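You operate a simulated robot arm through the tools that you are given. There is no shell and no other tool. Be economical: measure what you need, move in short steps, check, and stop when the job is done.

You are at the controls of a simulated two-armed robot. One attempt, no reset.

JOB
Take the cap off the blue tube and lay it down on the short white table top.

Only the result counts: the job must be done as asked and must still hold three seconds after the hand-in. Knocking over, shifting, dropping, spilling or breaking anything else fails it. Lids that push on must go on centred and level and be pressed home; caps that screw on are set level and turned clockwise until they are tight.

ROBOT AND FRAMES
Two 7-joint arms with two-finger parallel grippers on one trunk, on a base that drives. Base frame: it is fixed to the floor where the robot stands at the start and does not move with it; the origin is under the middle of the robot, x ahead of it, y to its left, z up; the surface under the hand at the start is at about z = 0.74. Units: m, degrees, N and s.
The left shoulder is at the start at [0.05, 0.187, 1.135], the right one opposite. With the tool pointing down near the work surface each hand reaches from about 0.1 to 0.64 m from the robot's upright axis, wherever it stands, measured 20 degrees to its own side. Places, roughly: blue tube (6x6x26 cm) [0.5, -0.1, 0.9]. Payload 3.43 kg a hand.
The TCP of each hand is the grasp point between the finger pads, 0.03 m short of the fingertips. In the tool frame z runs along the fingers and y along their closing line. Largest opening 0.094 m; finger width 0.028, thickness 0.01; the body of the gripper, 0.05 by 0.096 m, starts 0.055 m behind the TCP.
Orientation is that of the tool frame in the base frame, as a unit quaternion [w, x, y, z]. With the fingers straight down and closing along the base's y, the tool's x points along the base's -x, its y along +y and its z along -z.

CONTROLS
- The arms move only by the tool drive_tool. It takes "left_plan", "right_plan" or both (then of equal length, played together; a hand with none holds still); each is a list of rows, each a list of 3 entries, a list of its own where there are three numbers: the turn, a rotation vector about the tool's x, y, z in units of 6 degrees (1.0 is 6 degrees), then the shift along the tool's x, y, z in units of 30 mm (1.0 is 30 mm), then the closure, from 0 (fully open) to 1 (shut). In form: [[[rx, ry, rz], [x, y, z], hand], ...]. A call has 1 to 10 rows; each row shifts and turns the commanded pose from where the row before left it, along the tool's axes as they then stand. A call with a number of a shift or a turn outside -1 to 1 is refused whole. Rows are played at 5 a second. More than 0.05 m and 8.6 degrees between two rows, or a gripper value outside its range, and nothing of the call is played. A pose out of reach is approached as far as the arm can. The call stops where the force on the tool passes 40 N (or 10 N more than at its start, if that is more) or the arm is blocked; 0.2 s more then pass. Each finger travels about 0.153 m/s and halts on what it meets, pressing with about 30 N; the grip force reading is that of the motor and also rises with nothing between the fingers. The clock runs only during rows and for 0.2 s after the last one: add rows that do not move to give the fingers time. It gives the time, the measured TCP pose, the force on the tool (base axes), the opening and the grip force at its end, in the units of the frame above (readings bear some noise), with the torque about the TCP (base axes, N m) and any sound that the robot's microphone picked up.
- Cameras (640 x 400 px; columns grow to the right, rows downward): "scene" is now at [0.1493, -0.0282, 1.335]; the picture's right is [-0.16, -0.99, 0.00], its down [-0.37, 0.06, -0.93] and it looks along [0.91, -0.15, -0.38] (base axes); focal length 244 px, centre (320, 200). "left" rides on the left gripper at [0.076, -0.014, -0.102] in its tool frame; the picture's right is [0.18, 0.98, 0.00], its down [-0.75, 0.14, -0.64] and it looks along [-0.63, 0.12, 0.77] (tool axes); focal length 243 px, centre (320, 200). "right" rides on the right gripper at [0.076, 0.014, -0.102] in its tool frame; the picture's right is [-0.18, 0.98, 0.00], its down [-0.75, -0.14, -0.64] and it looks along [-0.63, -0.12, 0.77] (tool axes); focal length 243 px, centre (320, 200). There is no depth. A picture from a camera that has moved, and an enlarged one, comes with that camera's place and axes in the base frame and with its lens. The place of the scene camera against the robot may be out by one fixed shift of up to 0.025 m in any direction.
- get_image(camera): a new picture of that camera. No time passes.
- lift_body(by): slides the trunk up (or, below 0, down) by that many m; the arms and the scene camera ride with it, the base frame stays. It gives what a move gives, with no picture.
- base_move(legs): drives the robot by 1 to 6 legs, each [ahead, left, turn to the left] in m, m and degrees, along the robot's own axes; the way and the turn of a leg run together, so that a leg with both is an arc; at most 1.5 m and 180 degrees a leg. The arms and the cameras ride along, it lands a little off, and it stops where it bumps. It gives what a move gives.
- aim_head(pan, tilt): turns the head with the scene camera to pan (to the left, within 80 degrees either way) and tilt (down, from -29 to 69), counted from straight ahead of the robot. It gives what a move gives.
- enlarge(camera, box): a new picture of the part [left, top, right, bottom] of that camera's present view, enlarged. No time passes.
- job_done(): hands the job in; it is judged then, once.

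Work in short steps. Places have to be worked out from the pictures, the camera data and where the tool is seen: move nearer, look again, correct. Check each grasp and each placing, and mend what went wrong. You have 120 turns and 92 pictures in all, those below and enlarged ones among them. Open the grippers and draw the arms clear of the work before you hand the job in, unless the task says otherwise; then end with one line.

The tools are called as a command line: name --argument value ..., lists and objects as JSON in quotes. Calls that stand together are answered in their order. drive_tool: Moves the arms, as the interface text tells. Its arguments: {"type":"object","properties":{"left_plan":{"type":"array"},"right_plan":{"type":"array"}},"required":[]} The other tools are called the same way: lift_body (by) slides the trunk up or down; base_move (legs) drives the base; aim_head (pan, tilt) turns the head that bears the scene camera; get_image (camera) takes a picture; enlarge (camera, box) takes an enlarged picture of a part of a camera's view; job_done () hands the job in.

At the start:

```text
clock: 0.0
left_eef_pos: [0.3713, 0.157, 1.1404]
left_orientation: [0.0, -0.001, 1.0, 0.0]
left_wrist_force: [0.1, 0.1, 0.1]
left_moment: [0.0, 0.0, 0.0]
left_gripper_width: 0.0939
left_grip_force: 0.1
right_eef_pos: [0.3593, -0.1878, 1.2378]
right_orientation: [0.0, 0.0, 1.0, 0.0]
right_wrist_force: [0.1, -0.1, 0.8]
right_moment: [0.02, -0.01, 0.02]
right_gripper_width: 0.0941
right_grip_force: 0.1
trunk travel left (down, up): [-0.35, 0.082]
robot x, y, heading: [-0.0008, -0.0038, -0.2]
head pan, tilt: [-9.1, 22.2]
```

scene: 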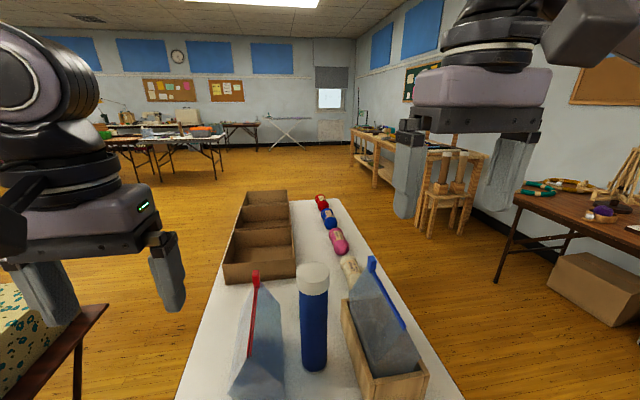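
right: 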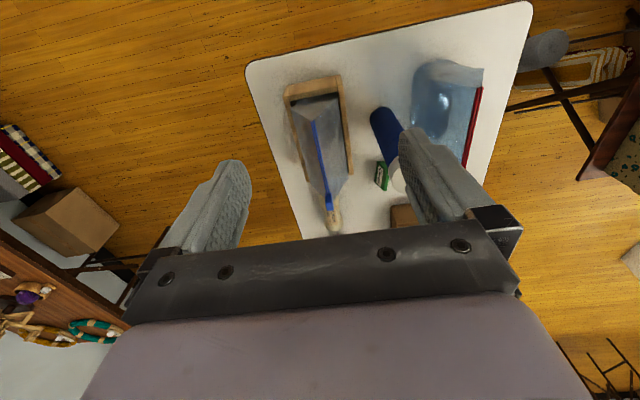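
left: 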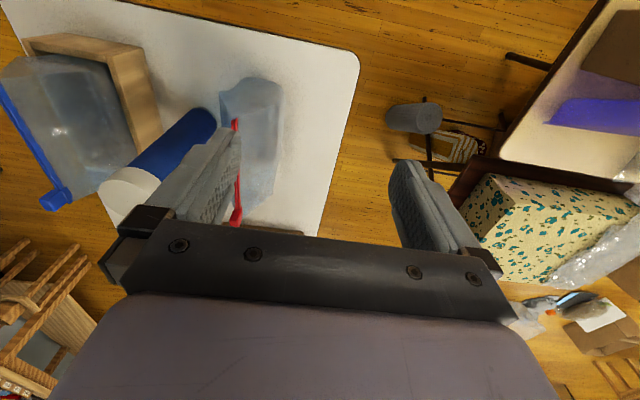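

The tube stands on the white table ahead, but there may be other white tops about; I look around with the head first.

aim_head --pan 60 --tilt 35

get_image --camera "scene"

aim_head --pan -60 --tilt 35

get_image --camera "scene"

aim_head --pan -10 --tilt 45

get_image --camera "scene"

```text
clock: 1.4
left_eef_pos: [0.3721, 0.158, 1.1397]
left_orientation: [0.0, -0.001, 1.0, -0.001]
left_wrist_force: [0.9, 0.0, 0.1]
left_moment: [0.0, -0.02, 0.03]
left_gripper_width: 0.094
left_grip_force: 0.0
right_eef_pos: [0.3576, -0.1861, 1.2361]
right_orientation: [0.0, 0.001, 1.0, 0.0]
right_wrist_force: [0.4, -0.1, -0.3]
right_moment: [-0.01, -0.01, -0.03]
right_gripper_width: 0.0938
right_grip_force: 0.1
trunk travel left (down, up): [-0.35, 0.082]
robot x, y, heading: [0.0014, 0.0003, -0.3]
head pan, tilt: [60.0, 35.0]
```

```text
88 pictures are left
camera scene: at [0.1018, 0.0627, 1.3147], right [0.87, -0.5, 0.0], down [-0.29, -0.5, -0.82], along [0.41, 0.71, -0.57], focal length 244 px, centre (320, 200)
```

scene: 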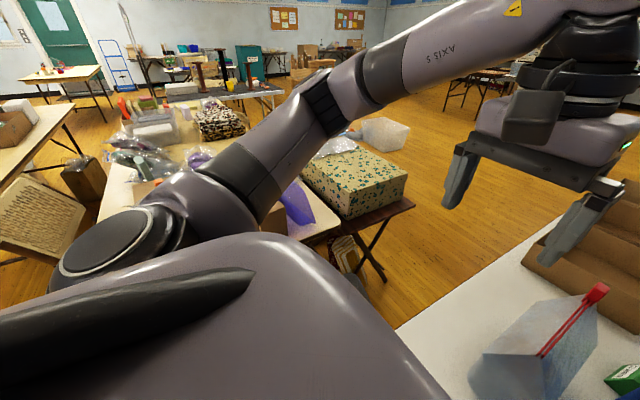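

```text
clock: 3.4
left_eef_pos: [0.3722, 0.1571, 1.1407]
left_orientation: [0.0, -0.001, 1.0, 0.0]
left_wrist_force: [0.0, 0.2, 0.2]
left_moment: [0.01, 0.04, 0.02]
left_gripper_width: 0.0941
left_grip_force: 0.0
right_eef_pos: [0.3581, -0.1864, 1.2374]
right_orientation: [0.0, 0.001, 1.0, 0.0]
right_wrist_force: [0.3, 0.1, 0.9]
right_moment: [0.01, 0.0, 0.01]
right_gripper_width: 0.0941
right_grip_force: 0.0
trunk travel left (down, up): [-0.35, 0.082]
robot x, y, heading: [0.0014, 0.0012, 0.1]
head pan, tilt: [-60.0, 35.0]
```

```text
87 pictures are left
camera scene: at [0.1018, -0.0897, 1.3147], right [-0.87, -0.5, 0.0], down [-0.29, 0.5, -0.82], along [0.41, -0.71, -0.57], focal length 244 px, centre (320, 200)
```

scene: 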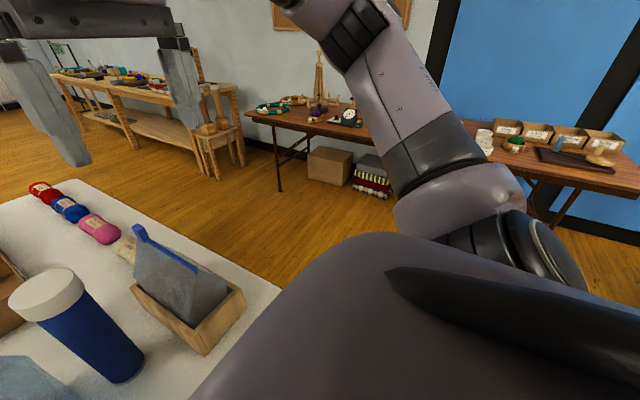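

```text
clock: 4.6
left_eef_pos: [0.3704, 0.1581, 1.1399]
left_orientation: [0.0, -0.001, 1.0, 0.0]
left_wrist_force: [0.2, -0.8, 0.9]
left_moment: [-0.02, -0.04, 0.0]
left_gripper_width: 0.0941
left_grip_force: 0.1
right_eef_pos: [0.359, -0.1868, 1.236]
right_orientation: [0.0, 0.002, 1.0, 0.0]
right_wrist_force: [0.4, -0.8, 1.1]
right_moment: [-0.02, 0.03, -0.03]
right_gripper_width: 0.0939
right_grip_force: 0.0
trunk travel left (down, up): [-0.35, 0.082]
robot x, y, heading: [-0.0006, 0.0014, -0.0]
head pan, tilt: [-10.0, 45.0]
```

```text
86 pictures are left
camera scene: at [0.1378, -0.0277, 1.2999], right [-0.17, -0.98, 0.0], down [-0.7, 0.12, -0.71], along [0.7, -0.12, -0.71], focal length 244 px, centre (320, 200)
```

scene: 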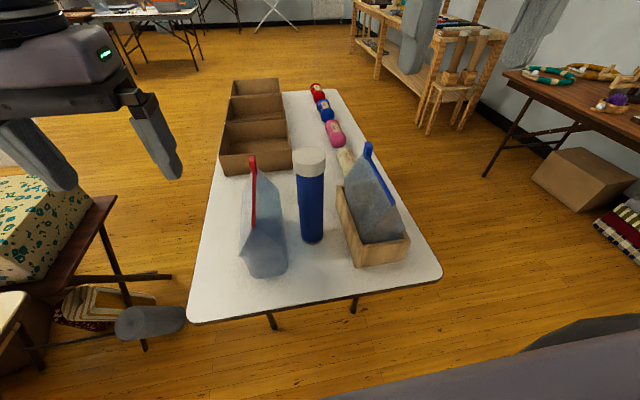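

The white table ahead holds the tube between a bag (left) and a boxed bag (right); the tube is at about (0.55, -0.08), cap top about z 1.0. I'll hold the body with the left hand from the front, and use the right hand on the cap; first pitch the left hand forward, high above things.

drive_tool --left_plan '[[[0, 0, 0], [-1, 0, 0], 0], [[0, 0, 0], [-1, 0, 0], 0], [[0, -1, 0], [0, 0, 0], 0], [[0, -1, 0], [0, 0, 0], 0], [[0, -1, 0], [0, 0, 0], 0], [[0, -1, 0], [0, 0, 0], 0], [[0, -1, 0], [0, 0, 0], 0], [[0, -1, 0], [0, 0, 0], 0], [[0, -1, 0], [0, 0, 0], 0], [[0, -1, 0], [0, 0, 0], 0]]'

drive_tool --left_plan '[[[0, -1, 0], [0, 0, 0], 0], [[0, -1, 0], [0, 0, 0], 0], [[0, -1, 0], [0, 0, 0], 0], [[0, -1, 0], [0, 0, 0], 0], [[0, 0, 0], [0, 0, 0], 0]]'

get_image --camera "scene"

get_image --camera "left"

```text
clock: 6.8
left_eef_pos: [0.4323, 0.1592, 1.14]
left_orientation: [0.408, -0.002, 0.913, 0.0]
left_wrist_force: [-0.3, 0.7, 0.0]
left_moment: [0.05, 0.03, 0.01]
left_gripper_width: 0.0941
left_grip_force: 0.0
right_eef_pos: [0.3573, -0.1875, 1.2364]
right_orientation: [0.0, 0.001, 1.0, 0.0]
right_wrist_force: [0.1, -0.2, 0.4]
right_moment: [0.02, -0.01, 0.0]
right_gripper_width: 0.0938
right_grip_force: 0.1
trunk travel left (down, up): [-0.35, 0.082]
robot x, y, heading: [-0.0015, 0.0003, -0.1]
head pan, tilt: [-10.0, 45.0]
```

```text
clock: 8.0
left_eef_pos: [0.4309, 0.1584, 1.1419]
left_orientation: [0.589, 0.0, 0.808, 0.0]
left_wrist_force: [-0.2, -0.5, 0.3]
left_moment: [-0.02, 0.01, 0.01]
left_gripper_width: 0.0939
left_grip_force: 0.1
right_eef_pos: [0.3581, -0.1867, 1.2363]
right_orientation: [0.0, 0.001, 1.0, 0.001]
right_wrist_force: [-0.1, 0.1, -0.7]
right_moment: [0.03, 0.01, 0.02]
right_gripper_width: 0.0942
right_grip_force: 0.0
trunk travel left (down, up): [-0.35, 0.082]
robot x, y, heading: [0.0004, -0.0006, 0.0]
head pan, tilt: [-10.0, 45.0]
```

```text
85 pictures are left
camera scene: at [0.1378, -0.0276, 1.2999], right [-0.17, -0.98, 0.0], down [-0.7, 0.12, -0.71], along [0.7, -0.12, -0.71], focal length 244 px, centre (320, 200)
```

scene: 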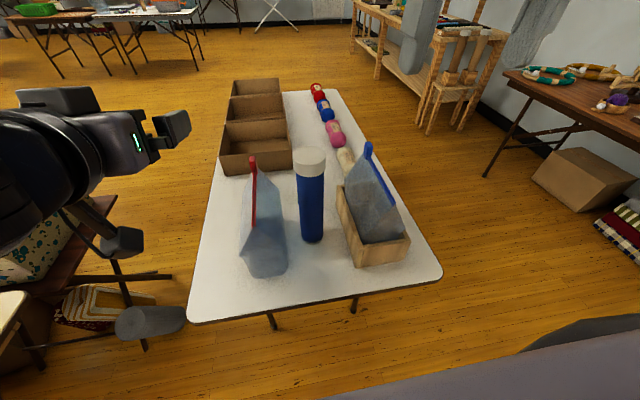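

```text
84 pictures are left
camera left: at [0.3096, 0.1437, 1.0998], right [-0.06, 0.98, -0.18], down [-0.38, 0.14, 0.91], along [0.92, 0.12, 0.36], focal length 243 px, centre (320, 200)
```

left: 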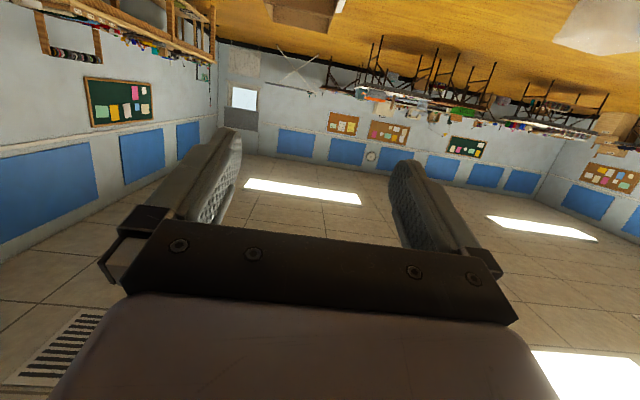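

The left hand is pitched forward; I check its shape in the scene view before going lower.

enlarge --camera "scene" --box '[0, 50, 240, 300]'

enlarge --camera "scene" --box '[200, 120, 440, 300]'

```text
1.60 times, centred on (120, 175) of scene
camera zoom: at [0.1378, -0.0276, 1.2999], right [-0.17, -0.98, 0.0], down [-0.7, 0.12, -0.71], along [0.7, -0.12, -0.71], focal length 390 px, centre (640, 240)
```

zoom: 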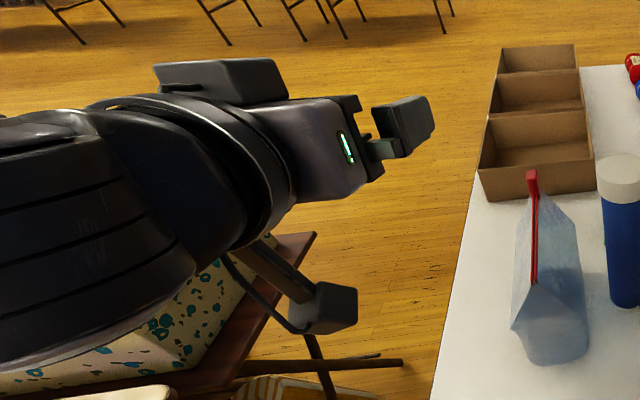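

```text
2.22 times, centred on (320, 210) of scene
camera zoom: at [0.1378, -0.0276, 1.2999], right [-0.17, -0.98, 0.0], down [-0.7, 0.12, -0.71], along [0.7, -0.12, -0.71], focal length 541 px, centre (320, 178)
```

zoom: 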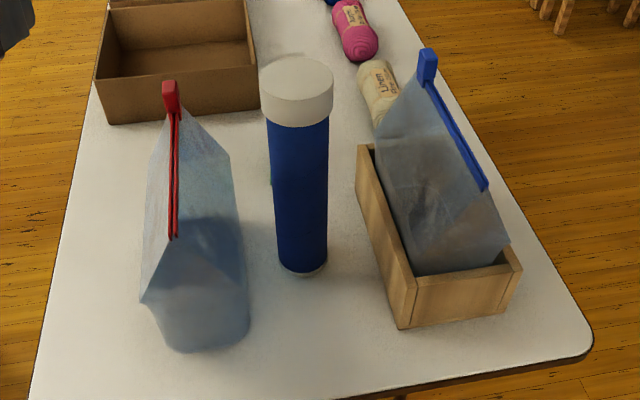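

The bag tops are below about z 0.96, so I slide the left hand across at its height to y ≈ -0.073 while the right hand moves off to the right.

drive_tool --left_plan '[[[0, 0, 0], [0, 0, 0], 0], [[0, 0, 0], [0, 0, 0], 0], [[0, 0, 0], [0, -0.97, 0], 0], [[0, 0, 0], [0, -0.97, 0], 0], [[0, 0, 0], [0, -0.97, 0], 0], [[0, 0, 0], [0, -0.97, 0], 0], [[0, 0, 0], [0, -0.97, 0], 0], [[0, 0, 0], [0, -0.97, 0], 0], [[0, 0, 0], [0, -0.97, 0], 0], [[0, 0, 0], [0, -0.97, 0], 0]]' --right_plan '[[[0, 0, 0], [0, -1, 0], 0], [[0, 0, 0], [0, -1, 0], 0], [[0, 0, 0], [0, -1, 0], 0], [[0, 0, 0], [0, -1, 0], 0], [[0, 0, 0], [0, -1, 0], 0], [[0, 0, 0], [0, 0, 0], 0], [[0, 0, 0], [0, 0, 0], 0], [[0, 0, 0], [0, 0, 0], 0], [[0, 0, 0], [0, 0, 0], 0], [[0, 0, 0], [0, 0, 0], 0]]'

get_image --camera "scene"

```text
clock: 10.2
left_eef_pos: [0.432, -0.0748, 1.1389]
left_orientation: [0.588, -0.001, 0.809, 0.001]
left_wrist_force: [0.2, 0.0, 0.0]
left_moment: [-0.01, -0.01, 0.0]
left_gripper_width: 0.094
left_grip_force: 0.1
right_eef_pos: [0.3572, -0.3377, 1.2368]
right_orientation: [0.001, 0.001, 1.0, 0.001]
right_wrist_force: [-0.2, 0.5, -0.1]
right_moment: [-0.01, 0.0, -0.01]
right_gripper_width: 0.0942
right_grip_force: 0.0
trunk travel left (down, up): [-0.35, 0.082]
robot x, y, heading: [-0.0003, 0.0009, -0.2]
head pan, tilt: [-10.0, 45.0]
```

```text
81 pictures are left
camera scene: at [0.1376, -0.0281, 1.2999], right [-0.17, -0.98, 0.0], down [-0.7, 0.12, -0.71], along [0.7, -0.12, -0.71], focal length 244 px, centre (320, 200)
```

scene: 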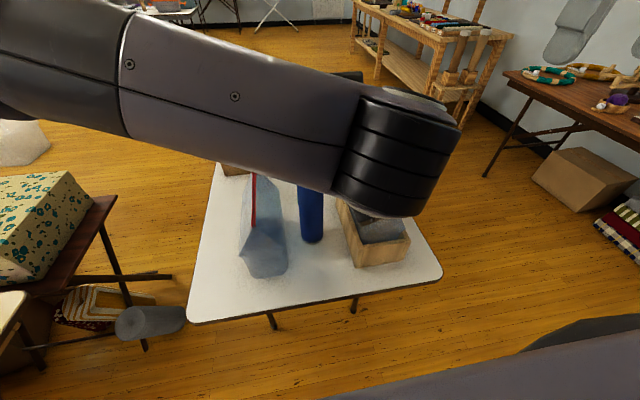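

The forearm passes high and in front of the bags. I lower the left hand in front of the tube, halfway first.

drive_tool --left_plan '[[[0, 0, 0], [0.95, 0, 0.2], 0], [[0, 0, 0], [0.95, 0, 0.2], 0], [[0, 0, 0], [0.95, 0, 0.2], 0], [[0, 0, 0], [0.95, 0, 0.2], 0], [[0, 0, 0], [0.95, 0, 0.2], 0], [[0, 0, 0], [0.95, 0, 0.2], 0]]'

get_image --camera "scene"

get_image --camera "left"

```text
clock: 11.6
left_eef_pos: [0.4263, -0.0656, 0.9757]
left_orientation: [0.59, -0.022, 0.807, 0.002]
left_wrist_force: [0.3, 0.0, 0.4]
left_moment: [0.01, 0.03, -0.01]
left_gripper_width: 0.0939
left_grip_force: 0.0
right_eef_pos: [0.3571, -0.3376, 1.2376]
right_orientation: [0.0, 0.0, 1.0, -0.001]
right_wrist_force: [-0.3, 0.2, -0.6]
right_moment: [0.0, -0.03, 0.01]
right_gripper_width: 0.094
right_grip_force: 0.1
trunk travel left (down, up): [-0.35, 0.082]
robot x, y, heading: [-0.0017, -0.0009, -0.1]
head pan, tilt: [-10.0, 45.0]
```

```text
80 pictures are left
camera scene: at [0.1381, -0.0274, 1.2999], right [-0.17, -0.98, 0.0], down [-0.7, 0.12, -0.71], along [0.7, -0.12, -0.71], focal length 244 px, centre (320, 200)
```

scene: 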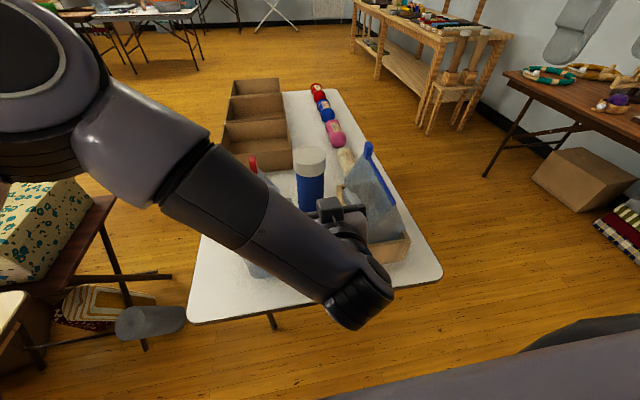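

```text
79 pictures are left
camera left: at [0.3054, -0.0854, 0.9343], right [-0.09, 0.98, -0.2], down [-0.39, 0.15, 0.91], along [0.92, 0.16, 0.37], focal length 243 px, centre (320, 200)
```

left: 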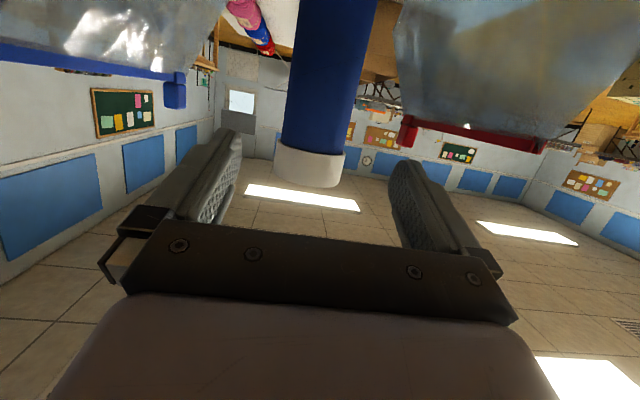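

The left arm is folded tight and drifts off slightly (y -0.066, small roll). I back the base 0.07 m to give the arm room; nothing is behind.

base_move --legs '[[-0.07, 0, 0]]'

drive_tool --left_plan '[[[0, 0, 0], [0.5, 0, 0], 0], [[0, 0, 0], [0.5, 0, 0.0], 0], [[0, 0, 0], [0, 0, 0], 0]]'

```text
clock: 12.6
left_eef_pos: [0.358, -0.0648, 0.9712]
left_orientation: [0.588, -0.02, 0.809, 0.005]
left_wrist_force: [-0.5, -0.8, 0.2]
left_moment: [0.01, 0.01, -0.01]
left_gripper_width: 0.0942
left_grip_force: 0.2
right_eef_pos: [0.2887, -0.337, 1.2381]
right_orientation: [0.0, 0.0, 1.0, 0.0]
right_wrist_force: [-0.5, -0.5, 0.0]
right_moment: [-0.01, -0.02, 0.0]
right_gripper_width: 0.0938
right_grip_force: 0.1
trunk travel left (down, up): [-0.35, 0.082]
robot x, y, heading: [-0.0681, 0.0007, 0.0]
head pan, tilt: [-10.0, 45.0]
```

```text
clock: 13.6
left_eef_pos: [0.3683, -0.0475, 0.9503]
left_orientation: [0.59, -0.051, 0.806, 0.013]
left_wrist_force: [-0.5, -0.6, -0.5]
left_moment: [0.01, -0.01, 0.01]
left_gripper_width: 0.0939
left_grip_force: 0.0
right_eef_pos: [0.2898, -0.3372, 1.2361]
right_orientation: [0.0, 0.0, 1.0, 0.001]
right_wrist_force: [-0.1, 0.4, 0.1]
right_moment: [0.01, 0.02, 0.0]
right_gripper_width: 0.0941
right_grip_force: 0.1
trunk travel left (down, up): [-0.35, 0.082]
robot x, y, heading: [-0.0689, -0.0039, 0.5]
head pan, tilt: [-10.0, 45.0]
stopped in row 3 (left hand): the arm was blocked; the commanded pose is now the measured one
```

It hit a joint limit; with the hand further forward there should be room. I go forward 0.07 m, back to y -0.073, and take out the roll.

drive_tool --left_plan '[[[0.2, 0, 0.16], [-0.18, -0.2, 0.55], 0], [[0.2, 0, 0.16], [-0.18, -0.2, 0.55], 0], [[0.2, 0, 0.16], [-0.18, -0.2, 0.55], 0], [[0.17, 0, 0.16], [-0.18, -0.2, 0.55], 0], [[0, 0, 0], [0, 0, 0], 0]]'

get_image --camera "scene"

```text
clock: 14.8
left_eef_pos: [0.4381, -0.069, 0.9525]
left_orientation: [0.59, 0.001, 0.807, 0.001]
left_wrist_force: [0.2, -0.1, -0.4]
left_moment: [-0.01, 0.01, -0.01]
left_gripper_width: 0.0939
left_grip_force: 0.2
right_eef_pos: [0.2891, -0.3359, 1.2365]
right_orientation: [0.0, 0.0, 1.0, -0.001]
right_wrist_force: [1.0, -0.1, 0.2]
right_moment: [-0.01, -0.02, 0.01]
right_gripper_width: 0.094
right_grip_force: 0.0
trunk travel left (down, up): [-0.35, 0.082]
robot x, y, heading: [-0.0672, -0.0004, -0.1]
head pan, tilt: [-10.0, 45.0]
```

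```text
78 pictures are left
camera scene: at [0.0698, -0.0275, 1.2999], right [-0.17, -0.98, 0.0], down [-0.7, 0.12, -0.71], along [0.7, -0.12, -0.71], focal length 244 px, centre (320, 200)
```

scene: 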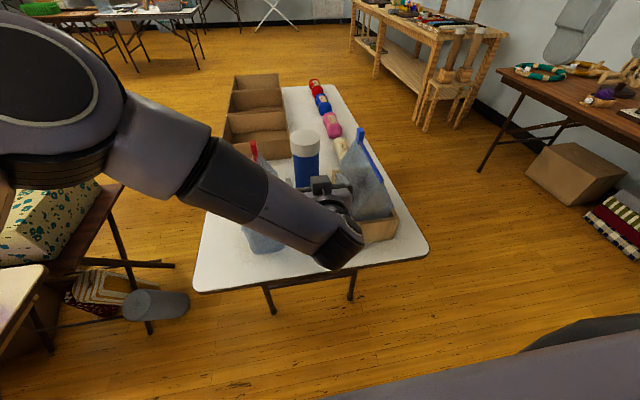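

The tracking is good again. Lower 0.08 m to grip the body at about z 0.87.

drive_tool --left_plan '[[[0, 0, 0], [0.66, -0.05, 0.21], 0], [[0, 0, 0], [0.66, -0.05, 0.21], 0], [[0, 0, 0], [0.66, 0, 0.21], 0], [[0, 0, 0], [0.66, 0, 0.21], 0], [[0, 0, 0], [0, 0, 0], 0]]'

get_image --camera "scene"

get_image --camera "left"

```text
clock: 16.0
left_eef_pos: [0.4507, -0.0562, 0.8763]
left_orientation: [0.595, -0.015, 0.804, 0.007]
left_wrist_force: [1.1, 0.1, -0.5]
left_moment: [-0.03, -0.01, 0.05]
left_gripper_width: 0.094
left_grip_force: 0.1
right_eef_pos: [0.2899, -0.336, 1.2369]
right_orientation: [0.0, 0.001, 1.0, 0.0]
right_wrist_force: [0.5, 0.8, -0.1]
right_moment: [0.01, -0.02, 0.02]
right_gripper_width: 0.0939
right_grip_force: 0.1
trunk travel left (down, up): [-0.35, 0.082]
robot x, y, heading: [-0.068, -0.0016, -0.1]
head pan, tilt: [-10.0, 45.0]
```

```text
77 pictures are left
camera scene: at [0.0698, -0.0275, 1.2999], right [-0.17, -0.98, 0.0], down [-0.7, 0.12, -0.71], along [0.7, -0.12, -0.71], focal length 244 px, centre (320, 200)
```

scene: 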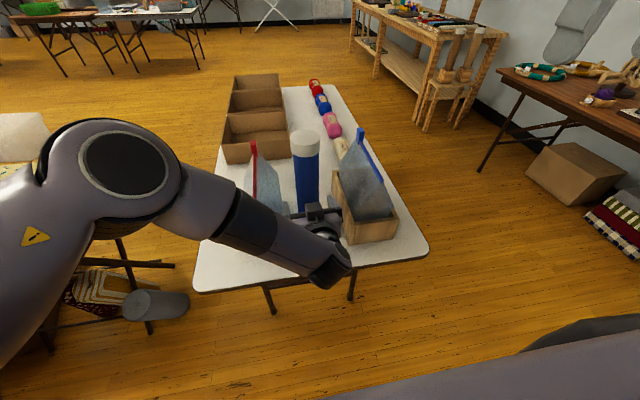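

```text
76 pictures are left
camera left: at [0.3295, -0.0744, 0.8333], right [-0.09, 0.98, -0.18], down [-0.4, 0.13, 0.91], along [0.91, 0.15, 0.38], focal length 243 px, centre (320, 200)
```

left: 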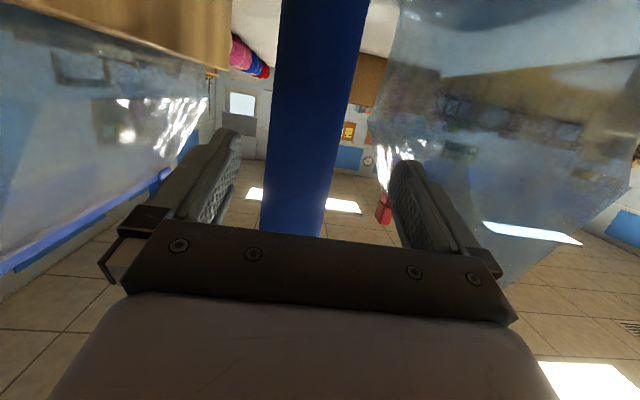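

The left view puts the tube at about (0.52, -0.056), so the scene camera is about 2 cm out. The left bag is close on that side; I bring the right hand forward for a look from above before moving in.

drive_tool --right_plan '[[[0, 0, 0], [-1, 0.8, 0], 0], [[0, 0, 0], [-1, 0.8, 0], 0], [[0, 0, 0], [-1, 0.8, 0], 0], [[0, 0, 0], [-1, 0.8, 0], 0], [[0, 0, 0], [-1, 0.8, 0], 0], [[0, 0, 0], [-1, 0.8, 0], 0], [[0, 0, 0], [0, 0.8, 0], 0], [[0, 0, 0], [0, 0, 0], 0]]'

get_image --camera "right"

enlarge --camera "left" --box '[200, 0, 520, 240]'

```text
clock: 17.8
left_eef_pos: [0.4482, -0.0547, 0.8691]
left_orientation: [0.59, -0.014, 0.807, 0.01]
left_wrist_force: [0.1, -1.1, -0.2]
left_moment: [0.01, -0.01, -0.01]
left_gripper_width: 0.0942
left_grip_force: 0.0
right_eef_pos: [0.4692, -0.1682, 1.2367]
right_orientation: [0.0, 0.001, 1.0, 0.0]
right_wrist_force: [0.2, 0.1, 0.1]
right_moment: [0.0, 0.0, -0.01]
right_gripper_width: 0.094
right_grip_force: 0.1
trunk travel left (down, up): [-0.35, 0.082]
robot x, y, heading: [-0.0682, 0.0041, -0.2]
head pan, tilt: [-10.0, 45.0]
```

```text
75 pictures are left
camera right: at [0.3931, -0.1528, 1.3378], right [0.18, 0.98, 0.0], down [0.75, -0.14, 0.64], along [0.63, -0.12, -0.77], focal length 243 px, centre (320, 200)
```

right: 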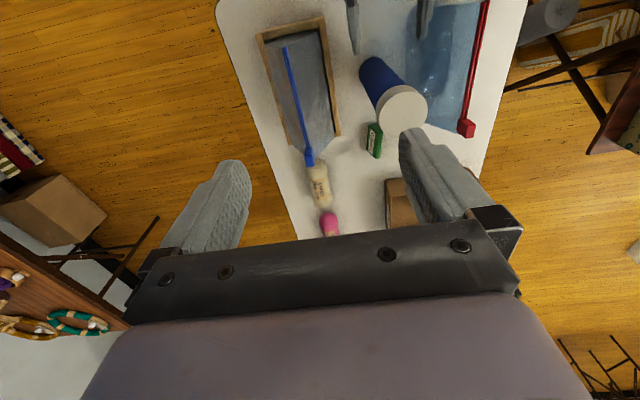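

```text
1.67 times, centred on (360, 120) of left
camera zoom: at [0.3262, -0.0728, 0.828], right [-0.09, 0.98, -0.18], down [-0.39, 0.13, 0.91], along [0.92, 0.15, 0.37], focal length 404 px, centre (253, 333)
```

zoom: 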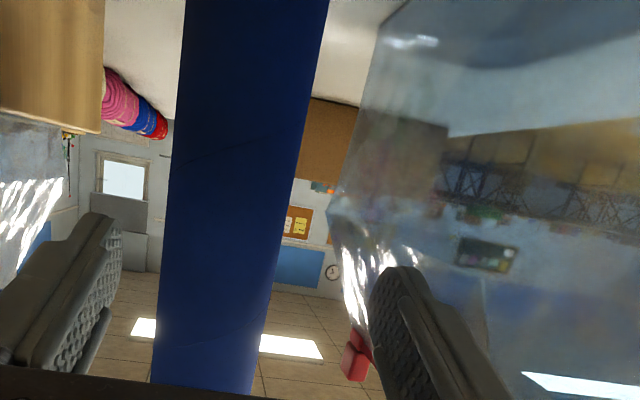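

The right camera shows the cap, the left fingers and the bag from above; I enlarge it.

enlarge --camera "right" --box '[320, 0, 520, 160]'

```text
2.50 times, centred on (420, 80) of right
camera zoom: at [0.3931, -0.1528, 1.3378], right [0.18, 0.98, 0.0], down [0.75, -0.14, 0.64], along [0.63, -0.12, -0.77], focal length 606 px, centre (70, 500)
```

zoom: 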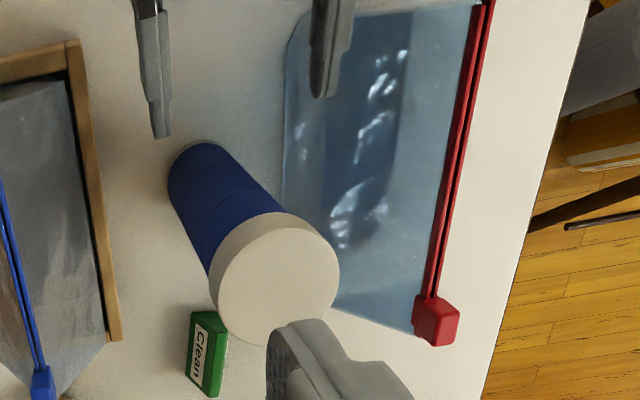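

Tube axis at about (0.535, -0.060); the left bag stays beyond y≈+0.008. I narrow the left opening to about 8 cm and advance in two parts, correcting y.

drive_tool --left_plan '[[[0, 0, 0], [-0.2, 0.12, 0.6], 0.1], [[0, 0, 0], [-0.2, 0.12, 0.6], 0.12], [[0, 0, 0], [0, 0.14, 0], 0.12], [[0, 0, 0], [0, 0, 0], 0.12]]'

get_image --camera "left"

enlarge --camera "right" --box '[320, 0, 520, 160]'

```text
clock: 18.8
left_eef_pos: [0.4732, -0.0583, 0.8674]
left_orientation: [0.589, 0.002, 0.808, 0.001]
left_wrist_force: [0.3, 0.1, 0.5]
left_moment: [0.01, 0.0, 0.0]
left_gripper_width: 0.0828
left_grip_force: 0.1
right_eef_pos: [0.4688, -0.1686, 1.236]
right_orientation: [0.0, 0.0, 1.0, -0.001]
right_wrist_force: [-0.3, 0.5, -0.1]
right_moment: [-0.01, 0.02, -0.04]
right_gripper_width: 0.094
right_grip_force: 0.2
trunk travel left (down, up): [-0.35, 0.082]
robot x, y, heading: [-0.0638, 0.0015, 0.2]
head pan, tilt: [-10.0, 45.0]
```

```text
72 pictures are left
camera left: at [0.3515, -0.0719, 0.8269], right [-0.05, 0.98, -0.17], down [-0.38, 0.14, 0.91], along [0.92, 0.11, 0.37], focal length 243 px, centre (320, 200)
```

left: 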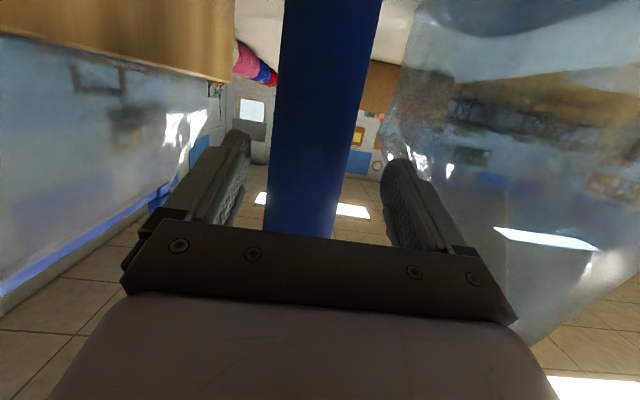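

```text
2.50 times, centred on (420, 80) of right
camera zoom: at [0.3928, -0.1529, 1.3381], right [0.18, 0.98, 0.0], down [0.75, -0.14, 0.64], along [0.63, -0.12, -0.77], focal length 606 px, centre (70, 500)
```

zoom: 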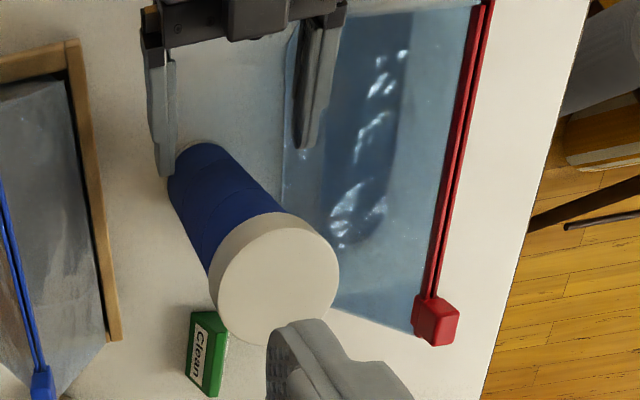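

Aligned to within a few mm; move forward another 6 cm so that the pads straddle the tube.

drive_tool --left_plan '[[[0, 0, 0], [-0.2, -0.08, 0.65], 0.12], [[0, 0, 0], [-0.2, -0.03, 0.65], 0.12], [[0, 0, 0], [-0.2, 0, 0.65], 0.12], [[0, 0, 0], [0, 0, 0], 0.12]]'

get_image --camera "left"

enlarge --camera "right" --box '[320, 0, 520, 160]'

```text
clock: 19.8
left_eef_pos: [0.5372, -0.0625, 0.8692]
left_orientation: [0.59, 0.003, 0.807, 0.0]
left_wrist_force: [-0.5, -0.8, 0.2]
left_moment: [-0.03, 0.01, 0.02]
left_gripper_width: 0.0826
left_grip_force: 0.0
right_eef_pos: [0.4695, -0.1685, 1.2367]
right_orientation: [0.001, 0.0, 1.0, 0.0]
right_wrist_force: [-0.5, -0.2, -0.2]
right_moment: [0.0, -0.01, 0.01]
right_gripper_width: 0.0942
right_grip_force: 0.1
trunk travel left (down, up): [-0.35, 0.082]
robot x, y, heading: [-0.068, -0.0006, 0.1]
head pan, tilt: [-10.0, 45.0]
```

```text
70 pictures are left
camera left: at [0.4145, -0.0764, 0.8283], right [-0.05, 0.98, -0.17], down [-0.38, 0.14, 0.91], along [0.92, 0.11, 0.37], focal length 243 px, centre (320, 200)
```

left: 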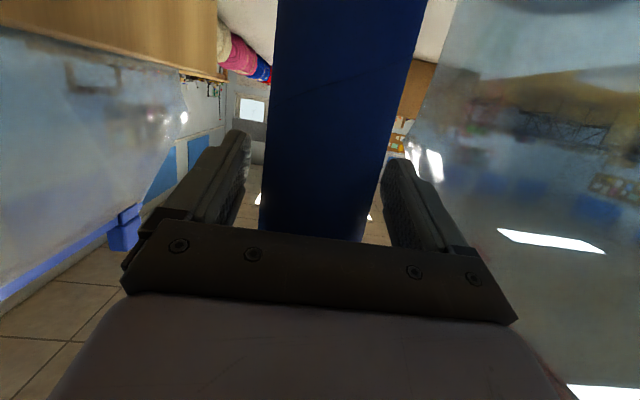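

```text
2.50 times, centred on (420, 80) of right
camera zoom: at [0.3928, -0.1529, 1.3381], right [0.18, 0.98, 0.0], down [0.75, -0.14, 0.64], along [0.63, -0.12, -0.77], focal length 606 px, centre (70, 500)
```

zoom: 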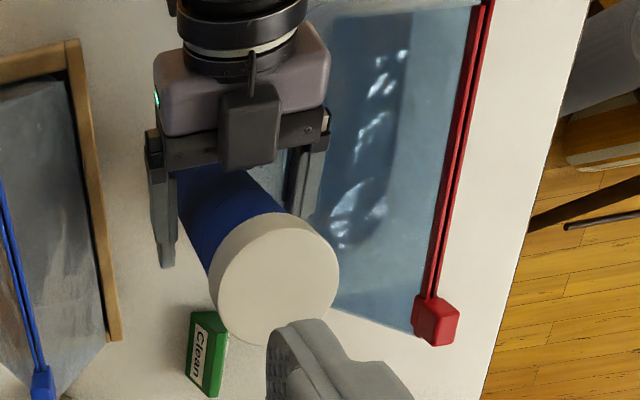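

Pads straddle the tube and are centred. I close the left hand on the body.

drive_tool --left_plan '[[[0, 0, 0], [0, 0, 0], 0.25], [[0, 0, 0], [0, 0, 0], 0.4], [[0, 0, 0], [0, 0, 0], 0.6], [[0, 0, 0], [0, 0, 0], 0.6]]'

get_image --camera "left"

enlarge --camera "right" --box '[320, 0, 520, 160]'

```text
clock: 20.8
left_eef_pos: [0.5366, -0.0632, 0.8698]
left_orientation: [0.589, 0.003, 0.808, -0.001]
left_wrist_force: [-0.1, 0.2, -0.6]
left_moment: [0.02, -0.04, 0.0]
left_gripper_width: 0.0632
left_grip_force: 29.7
right_eef_pos: [0.4697, -0.1676, 1.2366]
right_orientation: [0.0, 0.0, 1.0, 0.0]
right_wrist_force: [0.0, -0.6, 0.2]
right_moment: [0.0, 0.01, -0.03]
right_gripper_width: 0.0938
right_grip_force: 0.1
trunk travel left (down, up): [-0.35, 0.082]
robot x, y, heading: [-0.067, -0.0035, -0.1]
head pan, tilt: [-10.0, 45.0]
```

```text
68 pictures are left
camera left: at [0.4143, -0.0766, 0.8284], right [-0.05, 0.98, -0.17], down [-0.38, 0.14, 0.91], along [0.92, 0.11, 0.37], focal length 243 px, centre (320, 200)
```

left: 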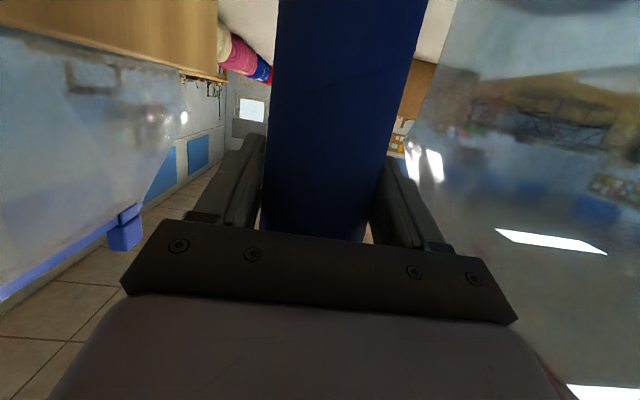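

```text
2.50 times, centred on (420, 80) of right
camera zoom: at [0.393, -0.1529, 1.3379], right [0.18, 0.98, 0.0], down [0.75, -0.14, 0.64], along [0.63, -0.12, -0.77], focal length 606 px, centre (70, 500)
```

zoom: 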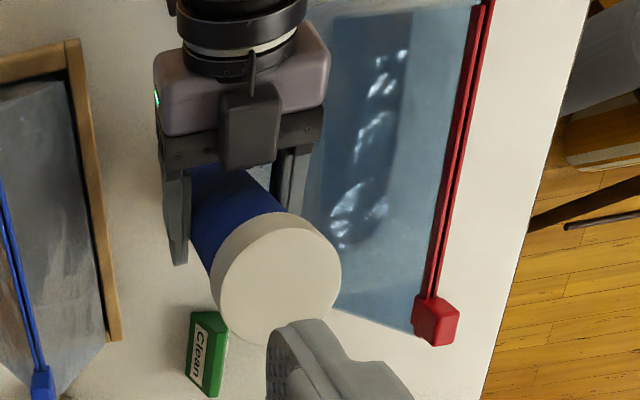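

Gripped: body diameter is 63 mm, so the cap is about 70 mm across, at about (0.535, -0.063), top z≈1.0. I bring the right hand over the cap at height.

drive_tool --right_plan '[[[0, 0, 0], [-0.55, 0.87, 0], 0], [[0, 0, 0], [-0.55, 0.87, 0], 0], [[0, 0, 0], [-0.55, 0.87, 0], 0], [[0, 0, 0], [-0.55, 0.87, 0], 0], [[0, 0, 0], [0, 0, 1], 0], [[0, 0, 0], [0, 0, 1], 0], [[0, 0, 0], [0, 0, 1], 0], [[0, 0, 0], [0, 0, 0], 0]]'

get_image --camera "right"

get_image --camera "scene"

```text
clock: 22.6
left_eef_pos: [0.5356, -0.0641, 0.8702]
left_orientation: [0.59, 0.002, 0.808, 0.0]
left_wrist_force: [-0.5, -0.2, 0.5]
left_moment: [0.01, -0.04, -0.03]
left_gripper_width: 0.0635
left_grip_force: 29.5
right_eef_pos: [0.4801, -0.0876, 1.1195]
right_orientation: [0.001, 0.0, 1.0, 0.001]
right_wrist_force: [0.4, -0.6, -0.1]
right_moment: [0.02, 0.0, -0.03]
right_gripper_width: 0.094
right_grip_force: 0.0
right hand out of reach, approached as far as the arm can: row 1, 2, 3, 4
trunk travel left (down, up): [-0.35, 0.082]
robot x, y, heading: [-0.0684, 0.0015, 0.1]
head pan, tilt: [-10.0, 45.0]
```

```text
66 pictures are left
camera right: at [0.4025, -0.0718, 1.2208], right [0.19, 0.98, 0.0], down [0.75, -0.14, 0.64], along [0.63, -0.12, -0.77], focal length 243 px, centre (320, 200)
```

right: 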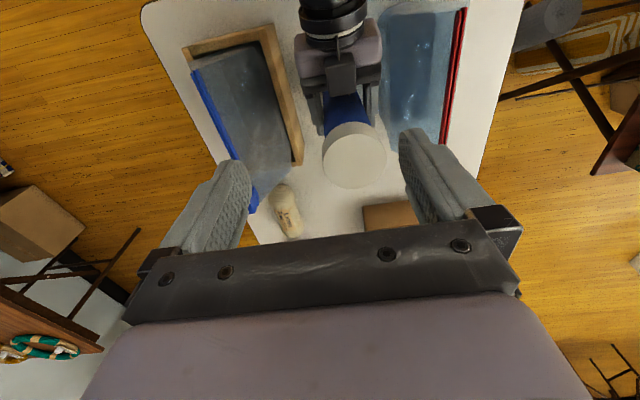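

```text
65 pictures are left
camera scene: at [0.0698, -0.0275, 1.2999], right [-0.17, -0.98, 0.0], down [-0.7, 0.12, -0.71], along [0.7, -0.12, -0.71], focal length 244 px, centre (320, 200)
```

scene: 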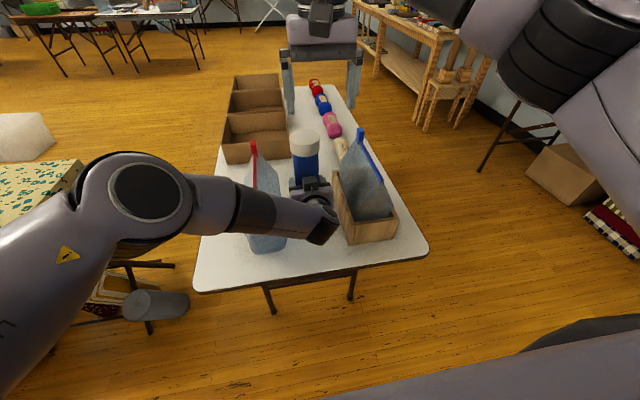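

Reach was limited high up; lower it is better. Cap seen again at about (0.532, -0.061). I move over it at this height.

drive_tool --right_plan '[[[0, 0, 0], [-0.6, 0.28, 0], 0], [[0, 0, 0], [-0.6, 0.28, 0], 0], [[0, 0, 0], [-0.57, 0.28, 0], 0], [[0, 0, 0], [0, 0, 0], 0]]'

get_image --camera "right"

```text
clock: 23.6
left_eef_pos: [0.536, -0.0616, 0.8675]
left_orientation: [0.59, 0.002, 0.807, 0.0]
left_wrist_force: [0.0, 0.1, 0.6]
left_moment: [-0.02, -0.01, -0.02]
left_gripper_width: 0.0637
left_grip_force: 30.0
right_eef_pos: [0.5161, -0.0724, 1.1142]
right_orientation: [0.0, -0.001, 1.0, 0.0]
right_wrist_force: [0.6, 0.1, -0.4]
right_moment: [0.0, 0.03, 0.01]
right_gripper_width: 0.0942
right_grip_force: 0.0
right hand out of reach, approached as far as the arm can: row 3
trunk travel left (down, up): [-0.35, 0.082]
robot x, y, heading: [-0.0692, 0.0011, -0.0]
head pan, tilt: [-10.0, 45.0]
```

```text
64 pictures are left
camera right: at [0.439, -0.0577, 1.2156], right [0.18, 0.98, 0.0], down [0.75, -0.14, 0.64], along [0.63, -0.12, -0.77], focal length 243 px, centre (320, 200)
```

right: 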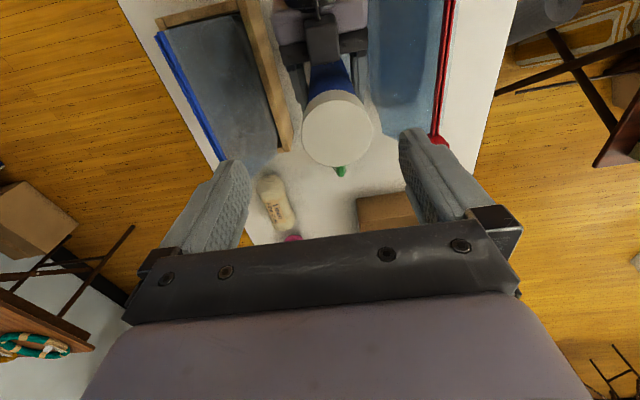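

Cap at (0.533, -0.061), top ~1.0. I go down to z≈1.06 (tips still above the cap) and take the rest of the offset there.

drive_tool --right_plan '[[[0, 0, 0], [0, 0, 0.9], 0], [[0, 0, 0], [0, 0, 0.9], 0], [[0, 0, 0], [-0.3, 0.2, 0], 0], [[0, 0, 0], [-0.28, 0.18, 0], 0], [[0, 0, 0], [0, 0, 0], 0]]'

get_image --camera "right"

get_image --camera "scene"

```text
clock: 24.8
left_eef_pos: [0.5356, -0.0635, 0.8704]
left_orientation: [0.59, 0.002, 0.807, 0.0]
left_wrist_force: [0.2, 0.2, -0.2]
left_moment: [-0.01, -0.02, -0.04]
left_gripper_width: 0.0637
left_grip_force: 30.7
right_eef_pos: [0.5274, -0.0636, 1.0609]
right_orientation: [0.0, 0.0, 1.0, 0.001]
right_wrist_force: [0.9, -0.7, -0.1]
right_moment: [-0.01, 0.0, 0.0]
right_gripper_width: 0.0941
right_grip_force: 0.0
right hand out of reach, approached as far as the arm can: row 4
trunk travel left (down, up): [-0.35, 0.082]
robot x, y, heading: [-0.0669, 0.0015, -0.0]
head pan, tilt: [-10.0, 45.0]
```

```text
63 pictures are left
camera right: at [0.45, -0.0479, 1.1621], right [0.18, 0.98, 0.0], down [0.75, -0.14, 0.64], along [0.63, -0.12, -0.77], focal length 243 px, centre (320, 200)
```

right: 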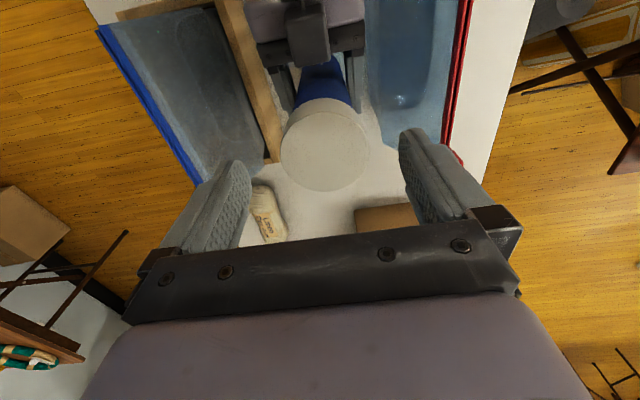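

```text
62 pictures are left
camera scene: at [0.0701, -0.0276, 1.2999], right [-0.17, -0.98, 0.0], down [-0.7, 0.12, -0.71], along [0.7, -0.12, -0.71], focal length 244 px, centre (320, 200)
```

scene: 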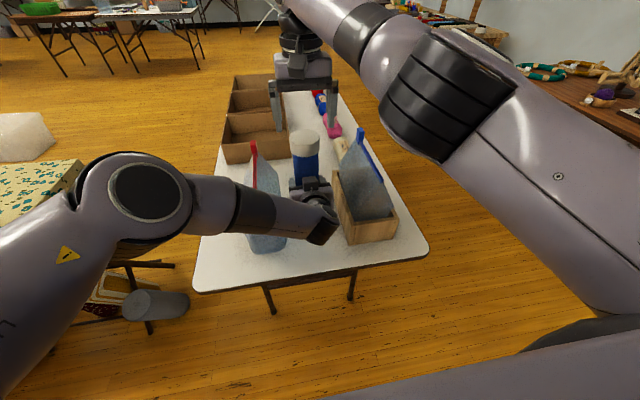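

The hand is centred over the cap to a few mm. I descend to z≈0.992 around it.

drive_tool --right_plan '[[[0, 0, 0], [0, 0.06, 0.5], 0], [[0, 0, 0], [0, 0, 0.6], 0], [[0, 0, 0], [-0.1, 0, 0.6], 0], [[0, 0, 0], [-0.1, 0, 0.6], 0], [[0, 0, 0], [0, 0, 0], 0]]'

get_image --camera "right"

enlarge --camera "scene" --box '[220, 60, 420, 260]'

```text
clock: 26.0
left_eef_pos: [0.5373, -0.0626, 0.8699]
left_orientation: [0.589, 0.001, 0.808, 0.001]
left_wrist_force: [0.3, 0.3, 0.6]
left_moment: [-0.02, 0.01, 0.04]
left_gripper_width: 0.0633
left_grip_force: 29.8
right_eef_pos: [0.5348, -0.061, 0.9926]
right_orientation: [-0.001, 0.0, 1.0, -0.001]
right_wrist_force: [0.2, -0.7, 0.6]
right_moment: [0.02, -0.01, 0.03]
right_gripper_width: 0.094
right_grip_force: 0.0
right hand out of reach, approached as far as the arm can: row 2
trunk travel left (down, up): [-0.35, 0.082]
robot x, y, heading: [-0.0665, 0.0027, 0.3]
head pan, tilt: [-10.0, 45.0]
```

```text
61 pictures are left
camera right: at [0.4587, -0.0459, 1.0944], right [0.18, 0.98, 0.0], down [0.75, -0.14, 0.64], along [0.63, -0.12, -0.77], focal length 243 px, centre (320, 200)
```

right: 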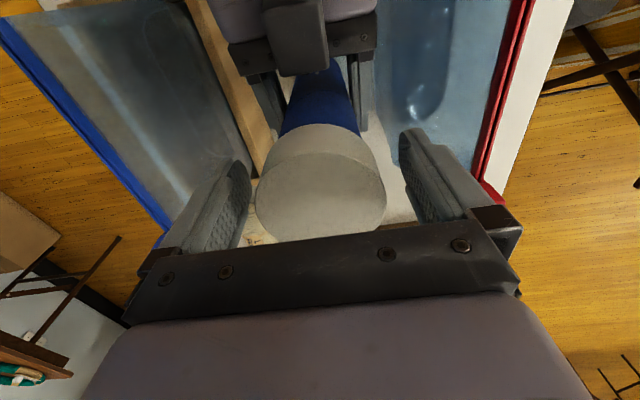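

```text
2.00 times, centred on (320, 160) of scene
camera zoom: at [0.07, -0.0276, 1.2999], right [-0.17, -0.98, 0.0], down [-0.7, 0.12, -0.71], along [0.7, -0.12, -0.71], focal length 487 px, centre (320, 280)
```

zoom: 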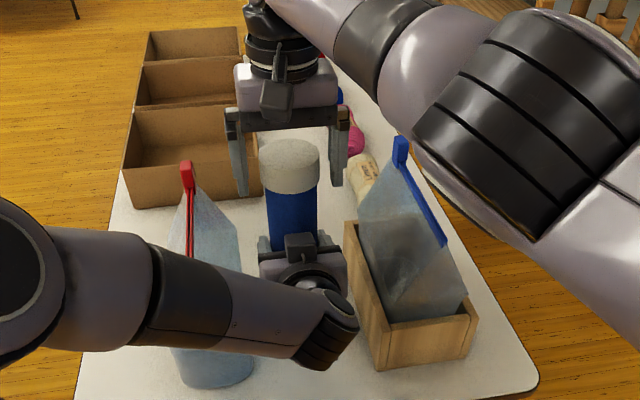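

Cap top is about at the TCP height (z≈0.993) and centred. I lower 8 mm for a fuller hold and close on the cap.

drive_tool --right_plan '[[[0, 0, 0], [0, 0, 0.27], 0], [[0, 0, 0], [0, 0, 0], 0.15], [[0, 0, 0], [0, 0, 0], 0.3], [[0, 0, 0], [0, 0, 0], 0.5], [[0, 0, 0], [0, 0, 0], 0.5]]'

get_image --camera "right"

enlarge --camera "scene" --box '[220, 60, 420, 260]'

```text
clock: 27.2
left_eef_pos: [0.5364, -0.0636, 0.8706]
left_orientation: [0.59, 0.002, 0.807, -0.001]
left_wrist_force: [0.5, 2.3, 0.1]
left_moment: [-0.3, -0.05, 0.01]
left_gripper_width: 0.0638
left_grip_force: 30.1
right_eef_pos: [0.5355, -0.0607, 0.9856]
right_orientation: [-0.002, -0.001, 1.0, 0.0]
right_wrist_force: [0.9, -2.3, -0.3]
right_moment: [0.01, 0.0, 0.0]
right_gripper_width: 0.0705
right_grip_force: 29.7
trunk travel left (down, up): [-0.35, 0.082]
robot x, y, heading: [-0.0679, 0.0013, -0.1]
head pan, tilt: [-10.0, 45.0]
heard: snap
```

```text
59 pictures are left
camera right: at [0.4591, -0.0451, 1.0862], right [0.18, 0.98, 0.0], down [0.75, -0.14, 0.64], along [0.63, -0.12, -0.77], focal length 243 px, centre (320, 200)
```

right: 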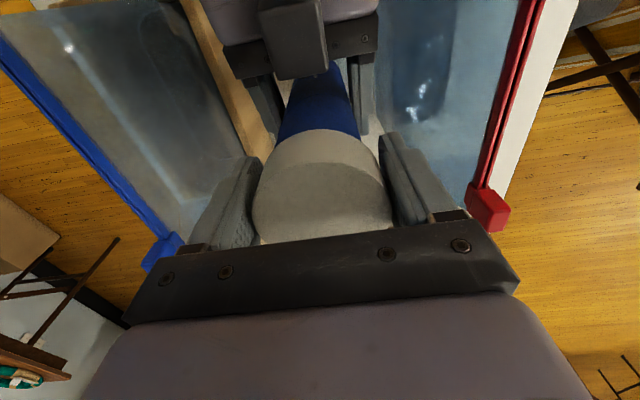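

```text
2.00 times, centred on (320, 160) of scene
camera zoom: at [0.07, -0.0275, 1.2999], right [-0.17, -0.98, 0.0], down [-0.7, 0.12, -0.71], along [0.7, -0.12, -0.71], focal length 487 px, centre (320, 280)
```

zoom: 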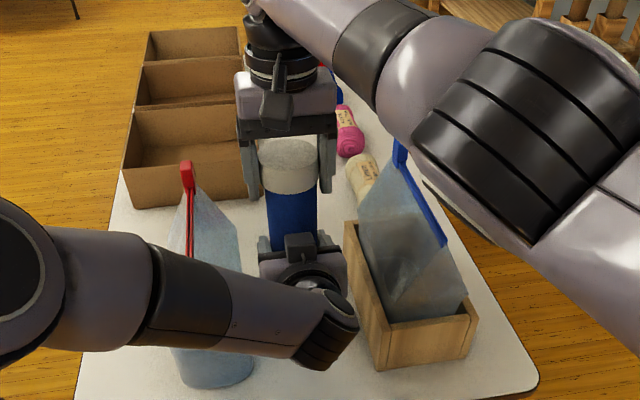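

A snap was heard as I closed: probably a push-on cap letting go. I draw upward in small steps and watch the forces.

drive_tool --right_plan '[[[0, 0, 0], [0, 0, -0.1], 0.5], [[0, 0, 0], [0, 0, -0.1], 0.5], [[0, 0, 0], [0, 0, -0.1], 0.5]]'

get_image --camera "right"

```text
clock: 28.0
left_eef_pos: [0.5356, -0.0627, 0.8696]
left_orientation: [0.59, 0.002, 0.808, -0.001]
left_wrist_force: [-0.2, 2.2, 0.7]
left_moment: [-0.33, 0.04, 0.01]
left_gripper_width: 0.0635
left_grip_force: 29.4
right_eef_pos: [0.5351, -0.0595, 0.9931]
right_orientation: [0.0, -0.001, 1.0, 0.0]
right_wrist_force: [0.7, -2.2, -2.1]
right_moment: [0.02, 0.01, -0.01]
right_gripper_width: 0.0705
right_grip_force: 30.5
trunk travel left (down, up): [-0.35, 0.082]
robot x, y, heading: [-0.0686, 0.0006, -0.1]
head pan, tilt: [-10.0, 45.0]
```

```text
57 pictures are left
camera right: at [0.459, -0.0448, 1.0942], right [0.18, 0.98, 0.0], down [0.75, -0.14, 0.64], along [0.63, -0.12, -0.77], focal length 243 px, centre (320, 200)
```

right: 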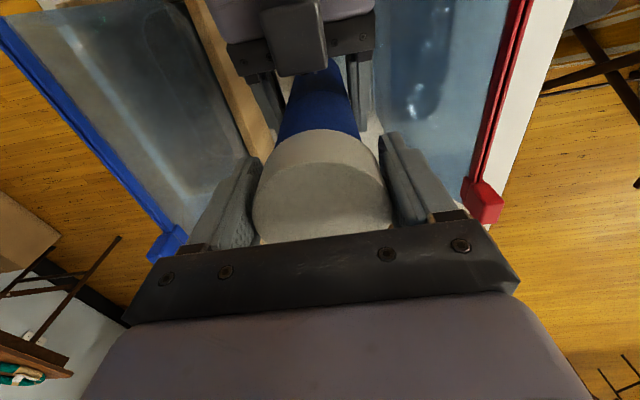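

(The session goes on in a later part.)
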